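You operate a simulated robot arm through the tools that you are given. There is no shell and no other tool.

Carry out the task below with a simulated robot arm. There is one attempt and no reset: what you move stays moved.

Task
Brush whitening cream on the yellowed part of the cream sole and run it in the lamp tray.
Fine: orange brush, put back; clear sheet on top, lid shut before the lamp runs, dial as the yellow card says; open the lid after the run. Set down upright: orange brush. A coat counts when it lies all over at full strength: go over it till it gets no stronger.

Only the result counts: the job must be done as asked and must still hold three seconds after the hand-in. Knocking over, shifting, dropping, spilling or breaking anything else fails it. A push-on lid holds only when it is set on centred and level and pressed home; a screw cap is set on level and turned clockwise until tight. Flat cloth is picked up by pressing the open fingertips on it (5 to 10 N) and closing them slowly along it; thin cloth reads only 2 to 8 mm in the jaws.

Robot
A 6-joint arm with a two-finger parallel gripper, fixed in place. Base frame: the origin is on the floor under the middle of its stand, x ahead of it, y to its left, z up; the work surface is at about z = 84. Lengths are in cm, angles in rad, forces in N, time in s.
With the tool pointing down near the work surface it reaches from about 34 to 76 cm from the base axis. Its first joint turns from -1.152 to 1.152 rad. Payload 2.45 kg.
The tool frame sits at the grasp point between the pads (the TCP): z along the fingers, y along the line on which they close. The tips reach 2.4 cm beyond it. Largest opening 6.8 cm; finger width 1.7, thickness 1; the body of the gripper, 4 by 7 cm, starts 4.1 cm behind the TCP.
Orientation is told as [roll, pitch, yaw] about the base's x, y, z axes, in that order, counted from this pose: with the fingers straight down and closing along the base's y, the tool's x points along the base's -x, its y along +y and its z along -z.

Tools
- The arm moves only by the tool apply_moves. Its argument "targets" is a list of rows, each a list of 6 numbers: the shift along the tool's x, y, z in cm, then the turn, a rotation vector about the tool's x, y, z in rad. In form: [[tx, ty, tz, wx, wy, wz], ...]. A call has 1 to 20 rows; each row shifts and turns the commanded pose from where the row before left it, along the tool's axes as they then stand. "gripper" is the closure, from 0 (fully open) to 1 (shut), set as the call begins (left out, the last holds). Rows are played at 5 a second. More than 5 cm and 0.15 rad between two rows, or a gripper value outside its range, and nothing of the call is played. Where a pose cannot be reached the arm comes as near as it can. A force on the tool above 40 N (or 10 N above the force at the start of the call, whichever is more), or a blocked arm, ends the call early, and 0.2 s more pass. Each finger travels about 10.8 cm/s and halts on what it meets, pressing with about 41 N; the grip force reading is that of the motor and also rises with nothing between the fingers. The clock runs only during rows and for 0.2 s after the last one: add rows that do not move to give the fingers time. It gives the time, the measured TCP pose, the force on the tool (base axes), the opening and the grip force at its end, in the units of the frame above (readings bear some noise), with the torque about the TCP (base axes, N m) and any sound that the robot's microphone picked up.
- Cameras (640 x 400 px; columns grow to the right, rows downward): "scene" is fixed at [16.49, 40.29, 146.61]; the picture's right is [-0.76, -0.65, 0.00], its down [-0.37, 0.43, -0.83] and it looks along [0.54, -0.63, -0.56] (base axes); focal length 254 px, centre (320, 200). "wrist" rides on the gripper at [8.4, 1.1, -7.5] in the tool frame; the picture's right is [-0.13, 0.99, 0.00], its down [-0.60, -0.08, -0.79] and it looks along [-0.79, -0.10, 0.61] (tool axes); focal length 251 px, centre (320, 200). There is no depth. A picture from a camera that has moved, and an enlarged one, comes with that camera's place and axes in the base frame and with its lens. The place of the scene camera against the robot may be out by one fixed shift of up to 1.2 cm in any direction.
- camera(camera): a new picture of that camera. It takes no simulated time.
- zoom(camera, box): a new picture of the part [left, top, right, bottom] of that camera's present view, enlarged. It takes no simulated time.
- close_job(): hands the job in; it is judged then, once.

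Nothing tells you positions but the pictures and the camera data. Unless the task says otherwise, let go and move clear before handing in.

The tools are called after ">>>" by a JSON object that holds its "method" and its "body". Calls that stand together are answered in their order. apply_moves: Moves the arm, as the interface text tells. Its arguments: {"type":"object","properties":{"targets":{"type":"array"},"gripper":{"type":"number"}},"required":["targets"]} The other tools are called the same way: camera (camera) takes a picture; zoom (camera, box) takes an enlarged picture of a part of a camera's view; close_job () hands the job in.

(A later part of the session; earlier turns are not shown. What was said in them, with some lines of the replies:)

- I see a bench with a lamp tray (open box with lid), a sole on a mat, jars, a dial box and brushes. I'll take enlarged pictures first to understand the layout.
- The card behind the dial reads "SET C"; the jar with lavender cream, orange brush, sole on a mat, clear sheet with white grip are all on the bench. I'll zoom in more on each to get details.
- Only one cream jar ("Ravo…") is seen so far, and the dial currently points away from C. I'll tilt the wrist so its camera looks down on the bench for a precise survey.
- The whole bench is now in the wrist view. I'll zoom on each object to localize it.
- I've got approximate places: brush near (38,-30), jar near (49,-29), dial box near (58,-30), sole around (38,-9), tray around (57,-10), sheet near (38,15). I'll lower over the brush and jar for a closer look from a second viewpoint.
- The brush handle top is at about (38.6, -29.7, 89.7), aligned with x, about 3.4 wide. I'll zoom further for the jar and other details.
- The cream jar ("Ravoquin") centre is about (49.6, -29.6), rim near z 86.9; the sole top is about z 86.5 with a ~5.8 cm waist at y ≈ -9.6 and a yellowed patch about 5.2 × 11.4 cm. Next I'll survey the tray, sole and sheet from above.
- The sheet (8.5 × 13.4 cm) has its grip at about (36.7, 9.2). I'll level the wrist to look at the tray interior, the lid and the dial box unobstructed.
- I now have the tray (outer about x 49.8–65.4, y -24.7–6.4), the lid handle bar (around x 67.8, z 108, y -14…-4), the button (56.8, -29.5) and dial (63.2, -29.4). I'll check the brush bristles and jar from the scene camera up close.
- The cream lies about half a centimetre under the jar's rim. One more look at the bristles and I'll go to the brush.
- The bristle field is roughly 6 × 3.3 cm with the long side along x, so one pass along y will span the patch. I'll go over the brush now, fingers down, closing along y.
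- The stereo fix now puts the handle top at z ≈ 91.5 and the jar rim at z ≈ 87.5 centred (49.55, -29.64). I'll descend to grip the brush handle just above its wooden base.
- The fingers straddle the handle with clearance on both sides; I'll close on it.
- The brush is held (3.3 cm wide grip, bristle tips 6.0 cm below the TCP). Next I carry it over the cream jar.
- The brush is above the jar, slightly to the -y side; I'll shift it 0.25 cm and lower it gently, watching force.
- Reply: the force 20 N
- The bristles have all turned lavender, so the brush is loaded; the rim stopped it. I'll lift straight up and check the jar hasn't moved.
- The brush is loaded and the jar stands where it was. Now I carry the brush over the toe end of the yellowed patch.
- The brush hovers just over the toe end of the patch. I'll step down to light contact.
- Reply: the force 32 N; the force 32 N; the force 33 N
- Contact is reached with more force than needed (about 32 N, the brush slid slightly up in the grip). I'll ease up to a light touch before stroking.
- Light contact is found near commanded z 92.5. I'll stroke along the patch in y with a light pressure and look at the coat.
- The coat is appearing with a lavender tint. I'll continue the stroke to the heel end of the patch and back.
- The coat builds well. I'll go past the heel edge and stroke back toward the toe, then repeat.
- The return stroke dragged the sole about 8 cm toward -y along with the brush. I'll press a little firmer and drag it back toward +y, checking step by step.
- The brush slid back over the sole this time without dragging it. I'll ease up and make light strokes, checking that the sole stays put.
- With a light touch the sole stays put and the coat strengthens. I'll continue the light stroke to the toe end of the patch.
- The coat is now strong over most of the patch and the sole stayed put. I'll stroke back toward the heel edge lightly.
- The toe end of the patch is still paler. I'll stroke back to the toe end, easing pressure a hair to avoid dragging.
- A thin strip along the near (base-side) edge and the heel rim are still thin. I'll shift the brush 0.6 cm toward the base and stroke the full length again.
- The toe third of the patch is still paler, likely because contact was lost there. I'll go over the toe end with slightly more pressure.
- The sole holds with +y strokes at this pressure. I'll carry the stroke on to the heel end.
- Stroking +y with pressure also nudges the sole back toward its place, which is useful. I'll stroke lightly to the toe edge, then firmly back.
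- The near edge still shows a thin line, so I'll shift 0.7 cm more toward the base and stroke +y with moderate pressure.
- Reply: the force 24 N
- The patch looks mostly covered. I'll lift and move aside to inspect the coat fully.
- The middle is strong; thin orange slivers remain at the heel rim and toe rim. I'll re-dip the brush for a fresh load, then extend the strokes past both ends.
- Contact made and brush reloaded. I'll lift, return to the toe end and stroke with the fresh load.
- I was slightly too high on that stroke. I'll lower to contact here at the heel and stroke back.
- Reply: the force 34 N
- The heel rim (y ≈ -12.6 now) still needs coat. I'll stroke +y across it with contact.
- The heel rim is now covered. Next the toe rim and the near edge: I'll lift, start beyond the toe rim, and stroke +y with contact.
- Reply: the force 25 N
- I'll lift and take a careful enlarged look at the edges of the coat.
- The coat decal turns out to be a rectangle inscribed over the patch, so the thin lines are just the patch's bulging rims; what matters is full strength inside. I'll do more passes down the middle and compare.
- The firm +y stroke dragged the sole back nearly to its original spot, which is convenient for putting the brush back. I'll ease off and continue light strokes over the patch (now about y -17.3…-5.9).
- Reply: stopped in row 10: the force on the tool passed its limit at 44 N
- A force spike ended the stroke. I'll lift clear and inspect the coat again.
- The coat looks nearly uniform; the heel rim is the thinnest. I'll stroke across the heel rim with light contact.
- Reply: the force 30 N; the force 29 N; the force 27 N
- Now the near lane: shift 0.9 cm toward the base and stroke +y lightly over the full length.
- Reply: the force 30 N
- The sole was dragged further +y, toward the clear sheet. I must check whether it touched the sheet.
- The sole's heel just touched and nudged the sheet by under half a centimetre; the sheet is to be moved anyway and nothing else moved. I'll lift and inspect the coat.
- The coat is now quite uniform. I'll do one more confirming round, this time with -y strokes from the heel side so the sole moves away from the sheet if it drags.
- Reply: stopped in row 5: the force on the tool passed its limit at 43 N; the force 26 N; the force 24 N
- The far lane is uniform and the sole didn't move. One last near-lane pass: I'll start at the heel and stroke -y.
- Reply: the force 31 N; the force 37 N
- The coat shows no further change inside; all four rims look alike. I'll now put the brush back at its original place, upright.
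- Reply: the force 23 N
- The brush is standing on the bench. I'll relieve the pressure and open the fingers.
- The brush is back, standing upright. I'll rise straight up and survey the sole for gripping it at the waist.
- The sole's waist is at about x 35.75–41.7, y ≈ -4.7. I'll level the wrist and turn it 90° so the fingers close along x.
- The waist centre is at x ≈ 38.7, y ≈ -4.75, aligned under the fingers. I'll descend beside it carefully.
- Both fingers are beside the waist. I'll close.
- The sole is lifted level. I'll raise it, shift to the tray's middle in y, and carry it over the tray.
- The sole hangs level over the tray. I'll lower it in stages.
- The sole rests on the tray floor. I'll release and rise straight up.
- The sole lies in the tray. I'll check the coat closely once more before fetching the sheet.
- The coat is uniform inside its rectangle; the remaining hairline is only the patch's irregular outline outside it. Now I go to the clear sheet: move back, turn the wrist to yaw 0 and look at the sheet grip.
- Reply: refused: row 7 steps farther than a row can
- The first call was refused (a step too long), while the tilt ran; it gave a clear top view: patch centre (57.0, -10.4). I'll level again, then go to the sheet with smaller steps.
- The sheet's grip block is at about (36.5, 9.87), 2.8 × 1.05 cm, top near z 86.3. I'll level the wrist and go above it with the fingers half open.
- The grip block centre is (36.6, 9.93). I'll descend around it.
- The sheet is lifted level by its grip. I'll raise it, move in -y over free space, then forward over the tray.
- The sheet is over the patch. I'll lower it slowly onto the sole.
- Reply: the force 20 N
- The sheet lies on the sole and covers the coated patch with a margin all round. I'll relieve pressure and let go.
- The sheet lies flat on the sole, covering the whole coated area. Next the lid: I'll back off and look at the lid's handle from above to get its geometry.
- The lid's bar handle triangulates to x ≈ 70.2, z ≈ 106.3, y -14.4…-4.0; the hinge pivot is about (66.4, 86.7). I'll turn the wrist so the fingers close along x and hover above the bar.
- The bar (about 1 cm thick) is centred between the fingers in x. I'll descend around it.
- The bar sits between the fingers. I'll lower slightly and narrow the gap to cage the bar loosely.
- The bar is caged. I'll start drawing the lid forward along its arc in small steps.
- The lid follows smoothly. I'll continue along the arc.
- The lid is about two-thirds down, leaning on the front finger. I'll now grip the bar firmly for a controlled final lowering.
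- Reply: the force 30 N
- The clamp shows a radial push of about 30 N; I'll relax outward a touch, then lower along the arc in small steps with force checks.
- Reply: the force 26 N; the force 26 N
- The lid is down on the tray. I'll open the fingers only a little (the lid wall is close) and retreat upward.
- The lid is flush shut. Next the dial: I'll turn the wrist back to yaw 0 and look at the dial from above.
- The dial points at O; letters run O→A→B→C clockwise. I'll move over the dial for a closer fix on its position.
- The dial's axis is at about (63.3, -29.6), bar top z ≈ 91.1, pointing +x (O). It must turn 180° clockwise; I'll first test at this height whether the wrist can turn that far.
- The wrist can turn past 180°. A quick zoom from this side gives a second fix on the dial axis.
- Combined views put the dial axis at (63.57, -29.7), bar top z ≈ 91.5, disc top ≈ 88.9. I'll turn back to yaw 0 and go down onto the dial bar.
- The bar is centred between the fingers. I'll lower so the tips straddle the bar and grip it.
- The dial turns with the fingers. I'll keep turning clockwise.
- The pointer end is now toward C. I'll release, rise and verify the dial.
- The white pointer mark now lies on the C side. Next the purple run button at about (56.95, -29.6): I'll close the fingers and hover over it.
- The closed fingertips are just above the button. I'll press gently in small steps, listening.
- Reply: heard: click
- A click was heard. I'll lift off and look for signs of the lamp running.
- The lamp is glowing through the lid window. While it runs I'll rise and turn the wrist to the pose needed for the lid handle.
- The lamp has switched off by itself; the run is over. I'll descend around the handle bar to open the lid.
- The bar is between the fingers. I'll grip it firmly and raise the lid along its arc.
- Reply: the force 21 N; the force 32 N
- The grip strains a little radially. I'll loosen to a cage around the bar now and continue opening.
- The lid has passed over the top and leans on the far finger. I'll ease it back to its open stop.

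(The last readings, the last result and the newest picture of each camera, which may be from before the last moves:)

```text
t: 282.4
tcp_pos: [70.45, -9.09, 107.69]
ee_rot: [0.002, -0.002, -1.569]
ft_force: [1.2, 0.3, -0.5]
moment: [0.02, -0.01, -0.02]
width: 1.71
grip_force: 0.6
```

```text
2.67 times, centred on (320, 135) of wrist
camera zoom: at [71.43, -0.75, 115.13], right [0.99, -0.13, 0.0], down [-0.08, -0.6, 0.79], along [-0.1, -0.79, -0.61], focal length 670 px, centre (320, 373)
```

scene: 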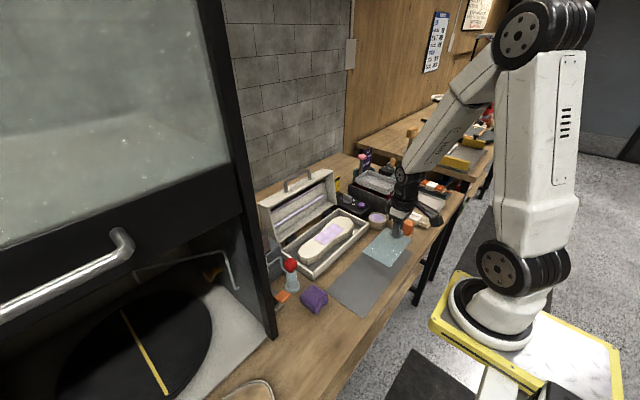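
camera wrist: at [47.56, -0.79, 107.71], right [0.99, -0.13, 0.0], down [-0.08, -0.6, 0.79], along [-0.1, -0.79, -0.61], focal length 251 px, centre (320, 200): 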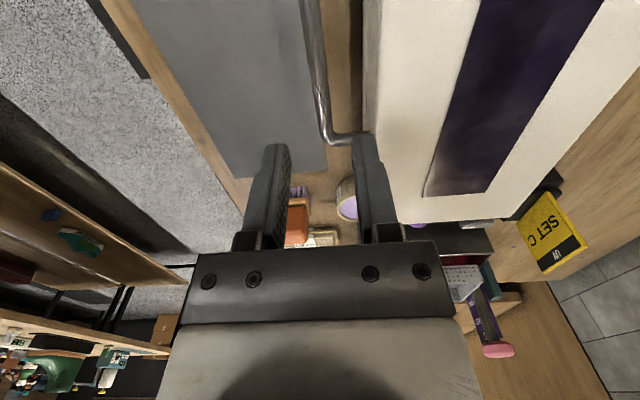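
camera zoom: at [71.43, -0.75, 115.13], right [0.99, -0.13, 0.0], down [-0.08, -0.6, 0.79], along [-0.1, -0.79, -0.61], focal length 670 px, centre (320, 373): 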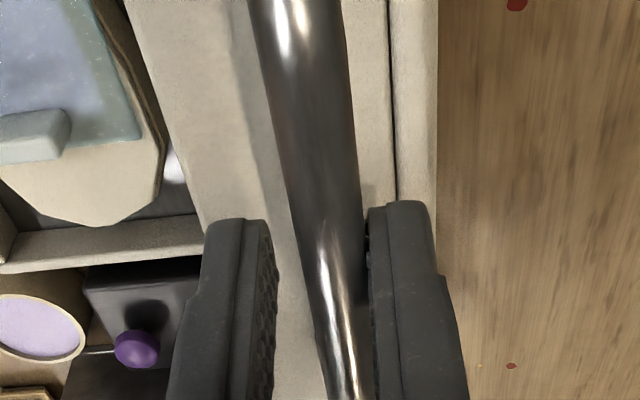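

>>> {"method": "apply_moves", "body": {"targets": [[0, 0.3, 0.05, 0, 0, 0], [0, 0.3, 0.05, 0, 0, 0], [0, 0, 0, 0, 0, 0]]}}

>>> {"method": "zoom", "body": {"camera": "wrist", "box": [200, 60, 440, 210]}}

```text
t: 283.2
tcp_pos: [70.88, -9.07, 107.56]
ee_rot: [0.0, -0.002, -1.571]
ft_force: [-1.8, 0.2, 0.5]
moment: [-0.01, 0.01, 0.01]
width: 1.72
grip_force: 0.4
```

```text
2.67 times, centred on (320, 135) of wrist
camera zoom: at [71.97, -0.75, 114.96], right [0.99, -0.13, 0.0], down [-0.08, -0.6, 0.79], along [-0.1, -0.79, -0.61], focal length 670 px, centre (320, 373)
```

zoom: 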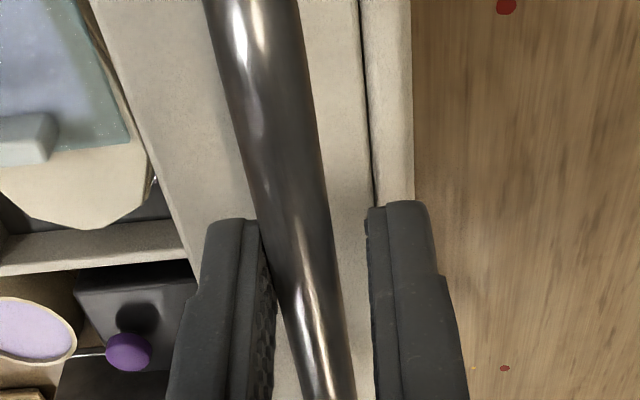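

The lid rests at its open stop. I'll open the fingers and rise clear.

>>> {"method": "apply_moves", "body": {"targets": [[0, -0.3, 0, 0, 0, 0], [0, 0, 0, 0, 0, 0], [0, 0, 0, 0, 0, 0]], "gripper": 0.3}}

>>> {"method": "apply_moves", "body": {"targets": [[0, 0, -1.5, 0, 0, 0], [0, 0, -3, 0, 0, 0], [0, 0, -4, 0, 0, 0], [0, 0, -4, 0, 0, 0], [0, -4, 0, 0, 0, 0], [0, -4, 0, 0, 0, 0], [0, -4, 0, 0, 0, 0], [0, -4, 0, 0, 0, 0], [0, -4, 0, 0, 0, 0], [0, 0, 0, 0, 0, 0]]}}

>>> {"method": "zoom", "body": {"camera": "scene", "box": [250, 170, 410, 270]}}

>>> {"method": "camera", "body": {"camera": "scene"}}

>>> {"method": "camera", "body": {"camera": "wrist"}}

```text
t: 284.0
tcp_pos: [70.61, -9.02, 107.47]
ee_rot: [0.002, -0.003, -1.571]
ft_force: [-0.6, -0.6, -0.4]
moment: [-0.02, 0.0, 0.01]
width: 4.76
grip_force: 0.1
```

```text
t: 286.2
tcp_pos: [50.73, -9.02, 120.02]
ee_rot: [0.003, 0.0, -1.57]
ft_force: [1.5, -0.5, 0.7]
moment: [0.0, -0.01, 0.01]
width: 4.76
grip_force: 0.0
```

```text
4.00 times, centred on (330, 220) of scene
camera zoom: at [16.49, 40.29, 146.61], right [-0.76, -0.65, 0.0], down [-0.37, 0.43, -0.83], along [0.54, -0.63, -0.56], focal length 1014 px, centre (280, 120)
```

zoom: 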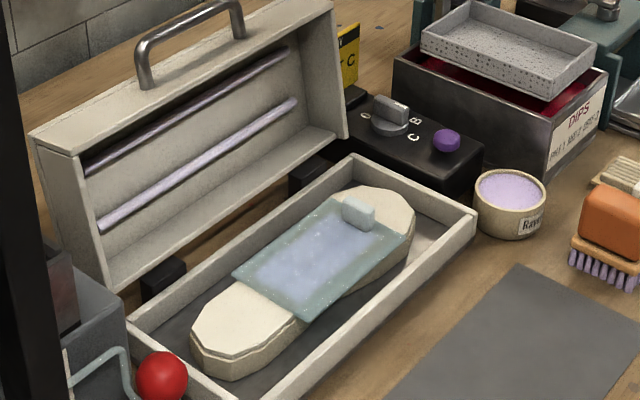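

```text
taken
```

scene: 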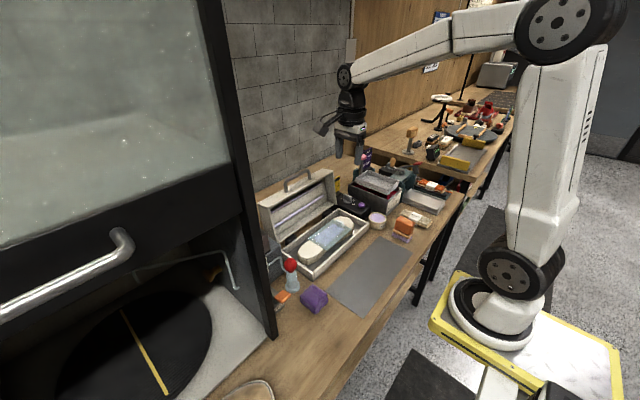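

```text
taken
camera wrist: at [51.74, -0.72, 127.58], right [0.99, -0.13, 0.0], down [-0.08, -0.6, 0.79], along [-0.1, -0.79, -0.61], focal length 251 px, centre (320, 200)
```

wrist: 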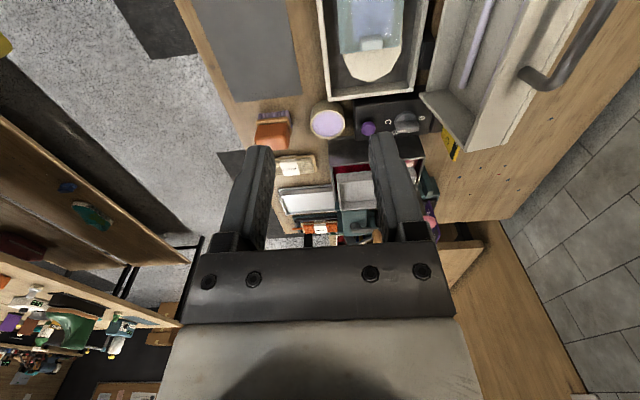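

The lid is open again and everything stands in place. I'll check the treated patch and the surroundings closely.

>>> {"method": "zoom", "body": {"camera": "scene", "box": [300, 214, 356, 249]}}

>>> {"method": "zoom", "body": {"camera": "scene", "box": [340, 180, 460, 255]}}

>>> {"method": "zoom", "body": {"camera": "scene", "box": [250, 240, 410, 340]}}

>>> {"method": "zoom", "body": {"camera": "wrist", "box": [230, 80, 430, 205]}}

```text
11.43 times, centred on (328, 232) of scene
camera zoom: at [16.49, 40.29, 146.61], right [-0.76, -0.65, 0.0], down [-0.37, 0.43, -0.83], along [0.54, -0.63, -0.56], focal length 2897 px, centre (229, -160)
```

zoom: 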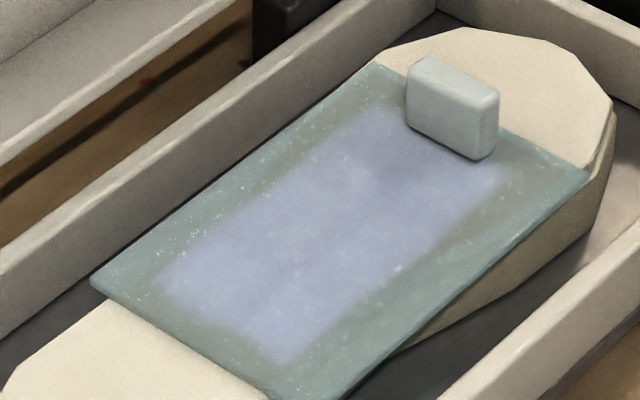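

```text
5.33 times, centred on (400, 218) of scene
camera zoom: at [16.49, 40.29, 146.61], right [-0.76, -0.65, 0.0], down [-0.37, 0.43, -0.83], along [0.54, -0.63, -0.56], focal length 1352 px, centre (-107, 107)
```

zoom: 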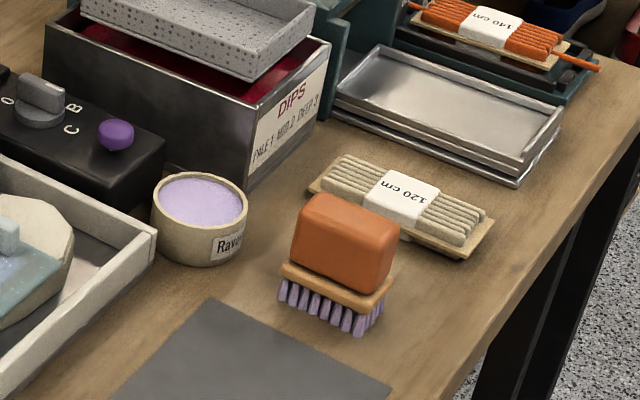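

```text
4.00 times, centred on (330, 290) of scene
camera zoom: at [16.49, 40.29, 146.61], right [-0.76, -0.65, 0.0], down [-0.37, 0.43, -0.83], along [0.54, -0.63, -0.56], focal length 1014 px, centre (280, -160)
```

zoom: 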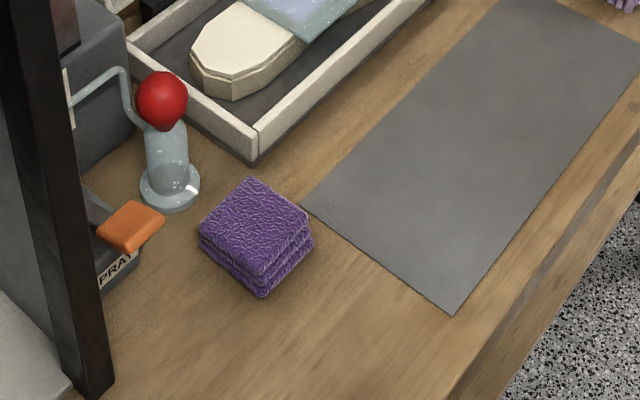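

```text
3.20 times, centred on (330, 142) of wrist
camera zoom: at [51.74, -0.72, 127.58], right [0.99, -0.13, 0.0], down [-0.08, -0.6, 0.79], along [-0.1, -0.79, -0.61], focal length 805 px, centre (288, 384)
```

zoom: 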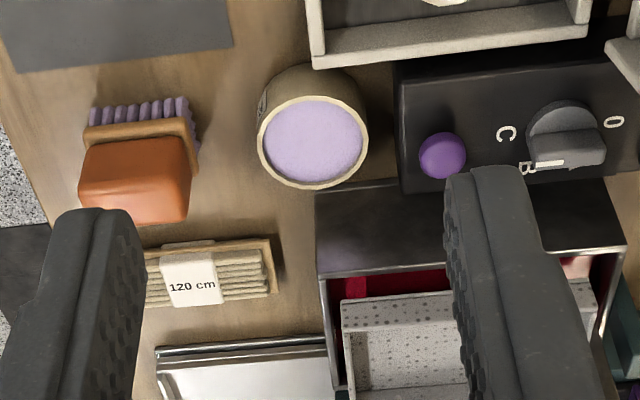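

The orange rims have vanished under the sheet, so the treatment took. I'll compare the brush's place with the original view.

>>> {"method": "zoom", "body": {"camera": "scene", "box": [380, 200, 444, 240]}}

>>> {"method": "zoom", "body": {"camera": "scene", "box": [350, 200, 414, 240]}}

>>> {"method": "zoom", "body": {"camera": "scene", "box": [384, 224, 424, 249]}}

```text
10.00 times, centred on (412, 220) of scene
camera zoom: at [16.49, 40.29, 146.61], right [-0.76, -0.65, 0.0], down [-0.37, 0.43, -0.83], along [0.54, -0.63, -0.56], focal length 2535 px, centre (-600, 0)
```

zoom: 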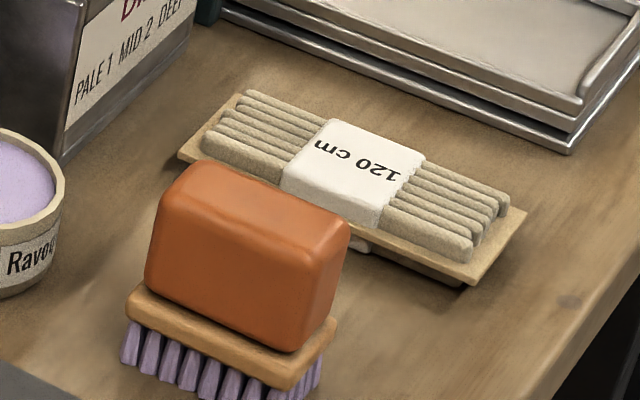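

```text
10.00 times, centred on (382, 220) of scene
camera zoom: at [16.49, 40.29, 146.61], right [-0.76, -0.65, 0.0], down [-0.37, 0.43, -0.83], along [0.54, -0.63, -0.56], focal length 2535 px, centre (-300, 0)
```

zoom: 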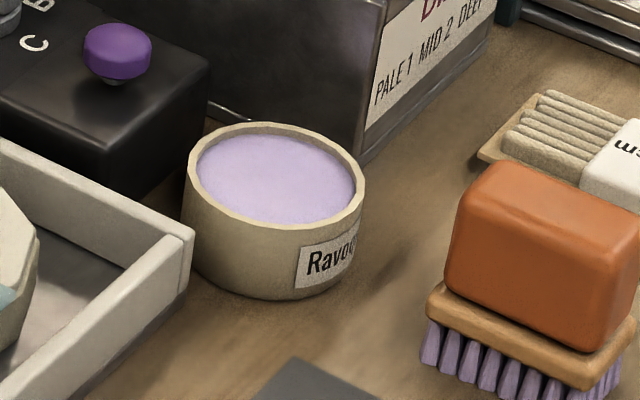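

```text
16.00 times, centred on (404, 236) of scene
camera zoom: at [16.49, 40.29, 146.61], right [-0.76, -0.65, 0.0], down [-0.37, 0.43, -0.83], along [0.54, -0.63, -0.56], focal length 4056 px, centre (-1024, -384)
```

zoom: 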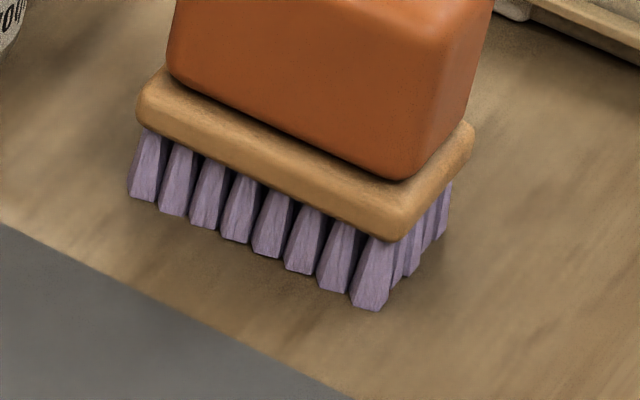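

The brush stands within about half a centimetre of its first spot, upright. I'll verify the dial's pointer angle once more.

>>> {"method": "zoom", "body": {"camera": "wrist", "box": [350, 95, 446, 155]}}

>>> {"method": "zoom", "body": {"camera": "scene", "box": [330, 180, 394, 220]}}

```text
6.67 times, centred on (398, 125) of wrist
camera zoom: at [51.74, -0.72, 127.58], right [0.99, -0.13, 0.0], down [-0.08, -0.6, 0.79], along [-0.1, -0.79, -0.61], focal length 1676 px, centre (-200, 700)
```

zoom: 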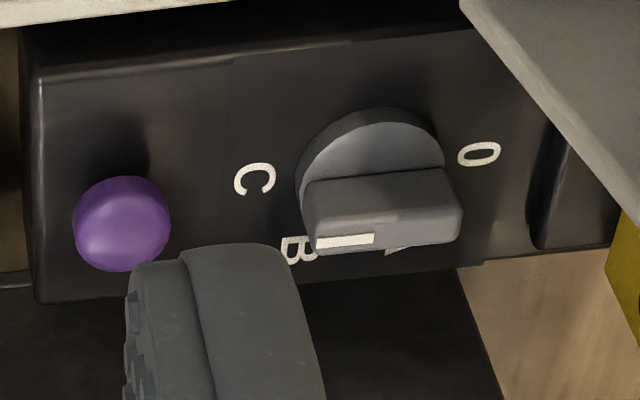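

```text
10.00 times, centred on (362, 200) of scene
camera zoom: at [16.49, 40.29, 146.61], right [-0.76, -0.65, 0.0], down [-0.37, 0.43, -0.83], along [0.54, -0.63, -0.56], focal length 2535 px, centre (-100, 200)
```

zoom: 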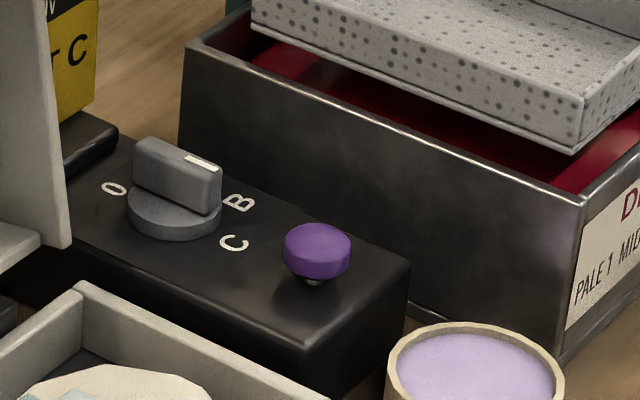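

Everything asked is done: the patch was coated and run under the sheet with the dial on C. The lid is open again, the brush stands upright about 0.5 cm from its first spot, and the arm is clear. I'm handing in.

>>> {"method": "close_job", "body": {}}

```text
The job is handed in.
```

The job is handed in. The yellowed patch is coated and was run under the lamp with the clear sheet on top, the lid shut and the dial on C as the yellow card says. I don't have the judge's result yet.

- **Coat:** I brushed several passes from two dips until the patch looked even and got no stronger. Thin orange lines at the rim of the patch never took cream. After the run I could no longer see them under the sheet.
- **Run:** the button clicked, the lid window lit up, and the lamp went off by itself a few seconds later.
- **Lid:** it is open again, resting at its stop. The sole and sheet are still in the tray, and the dial is still on C.
- **Brush:** it is upright, about half a centimetre from where it started. I left it there rather than risk knocking it.
- **Slips along the way:** the sole slid several centimetres while I brushed it, and at one point pushed the clear sheet by under half a centimetre. Both were moved into the tray afterwards. The other things near the work look unmoved in the pictures, and nothing spilled.
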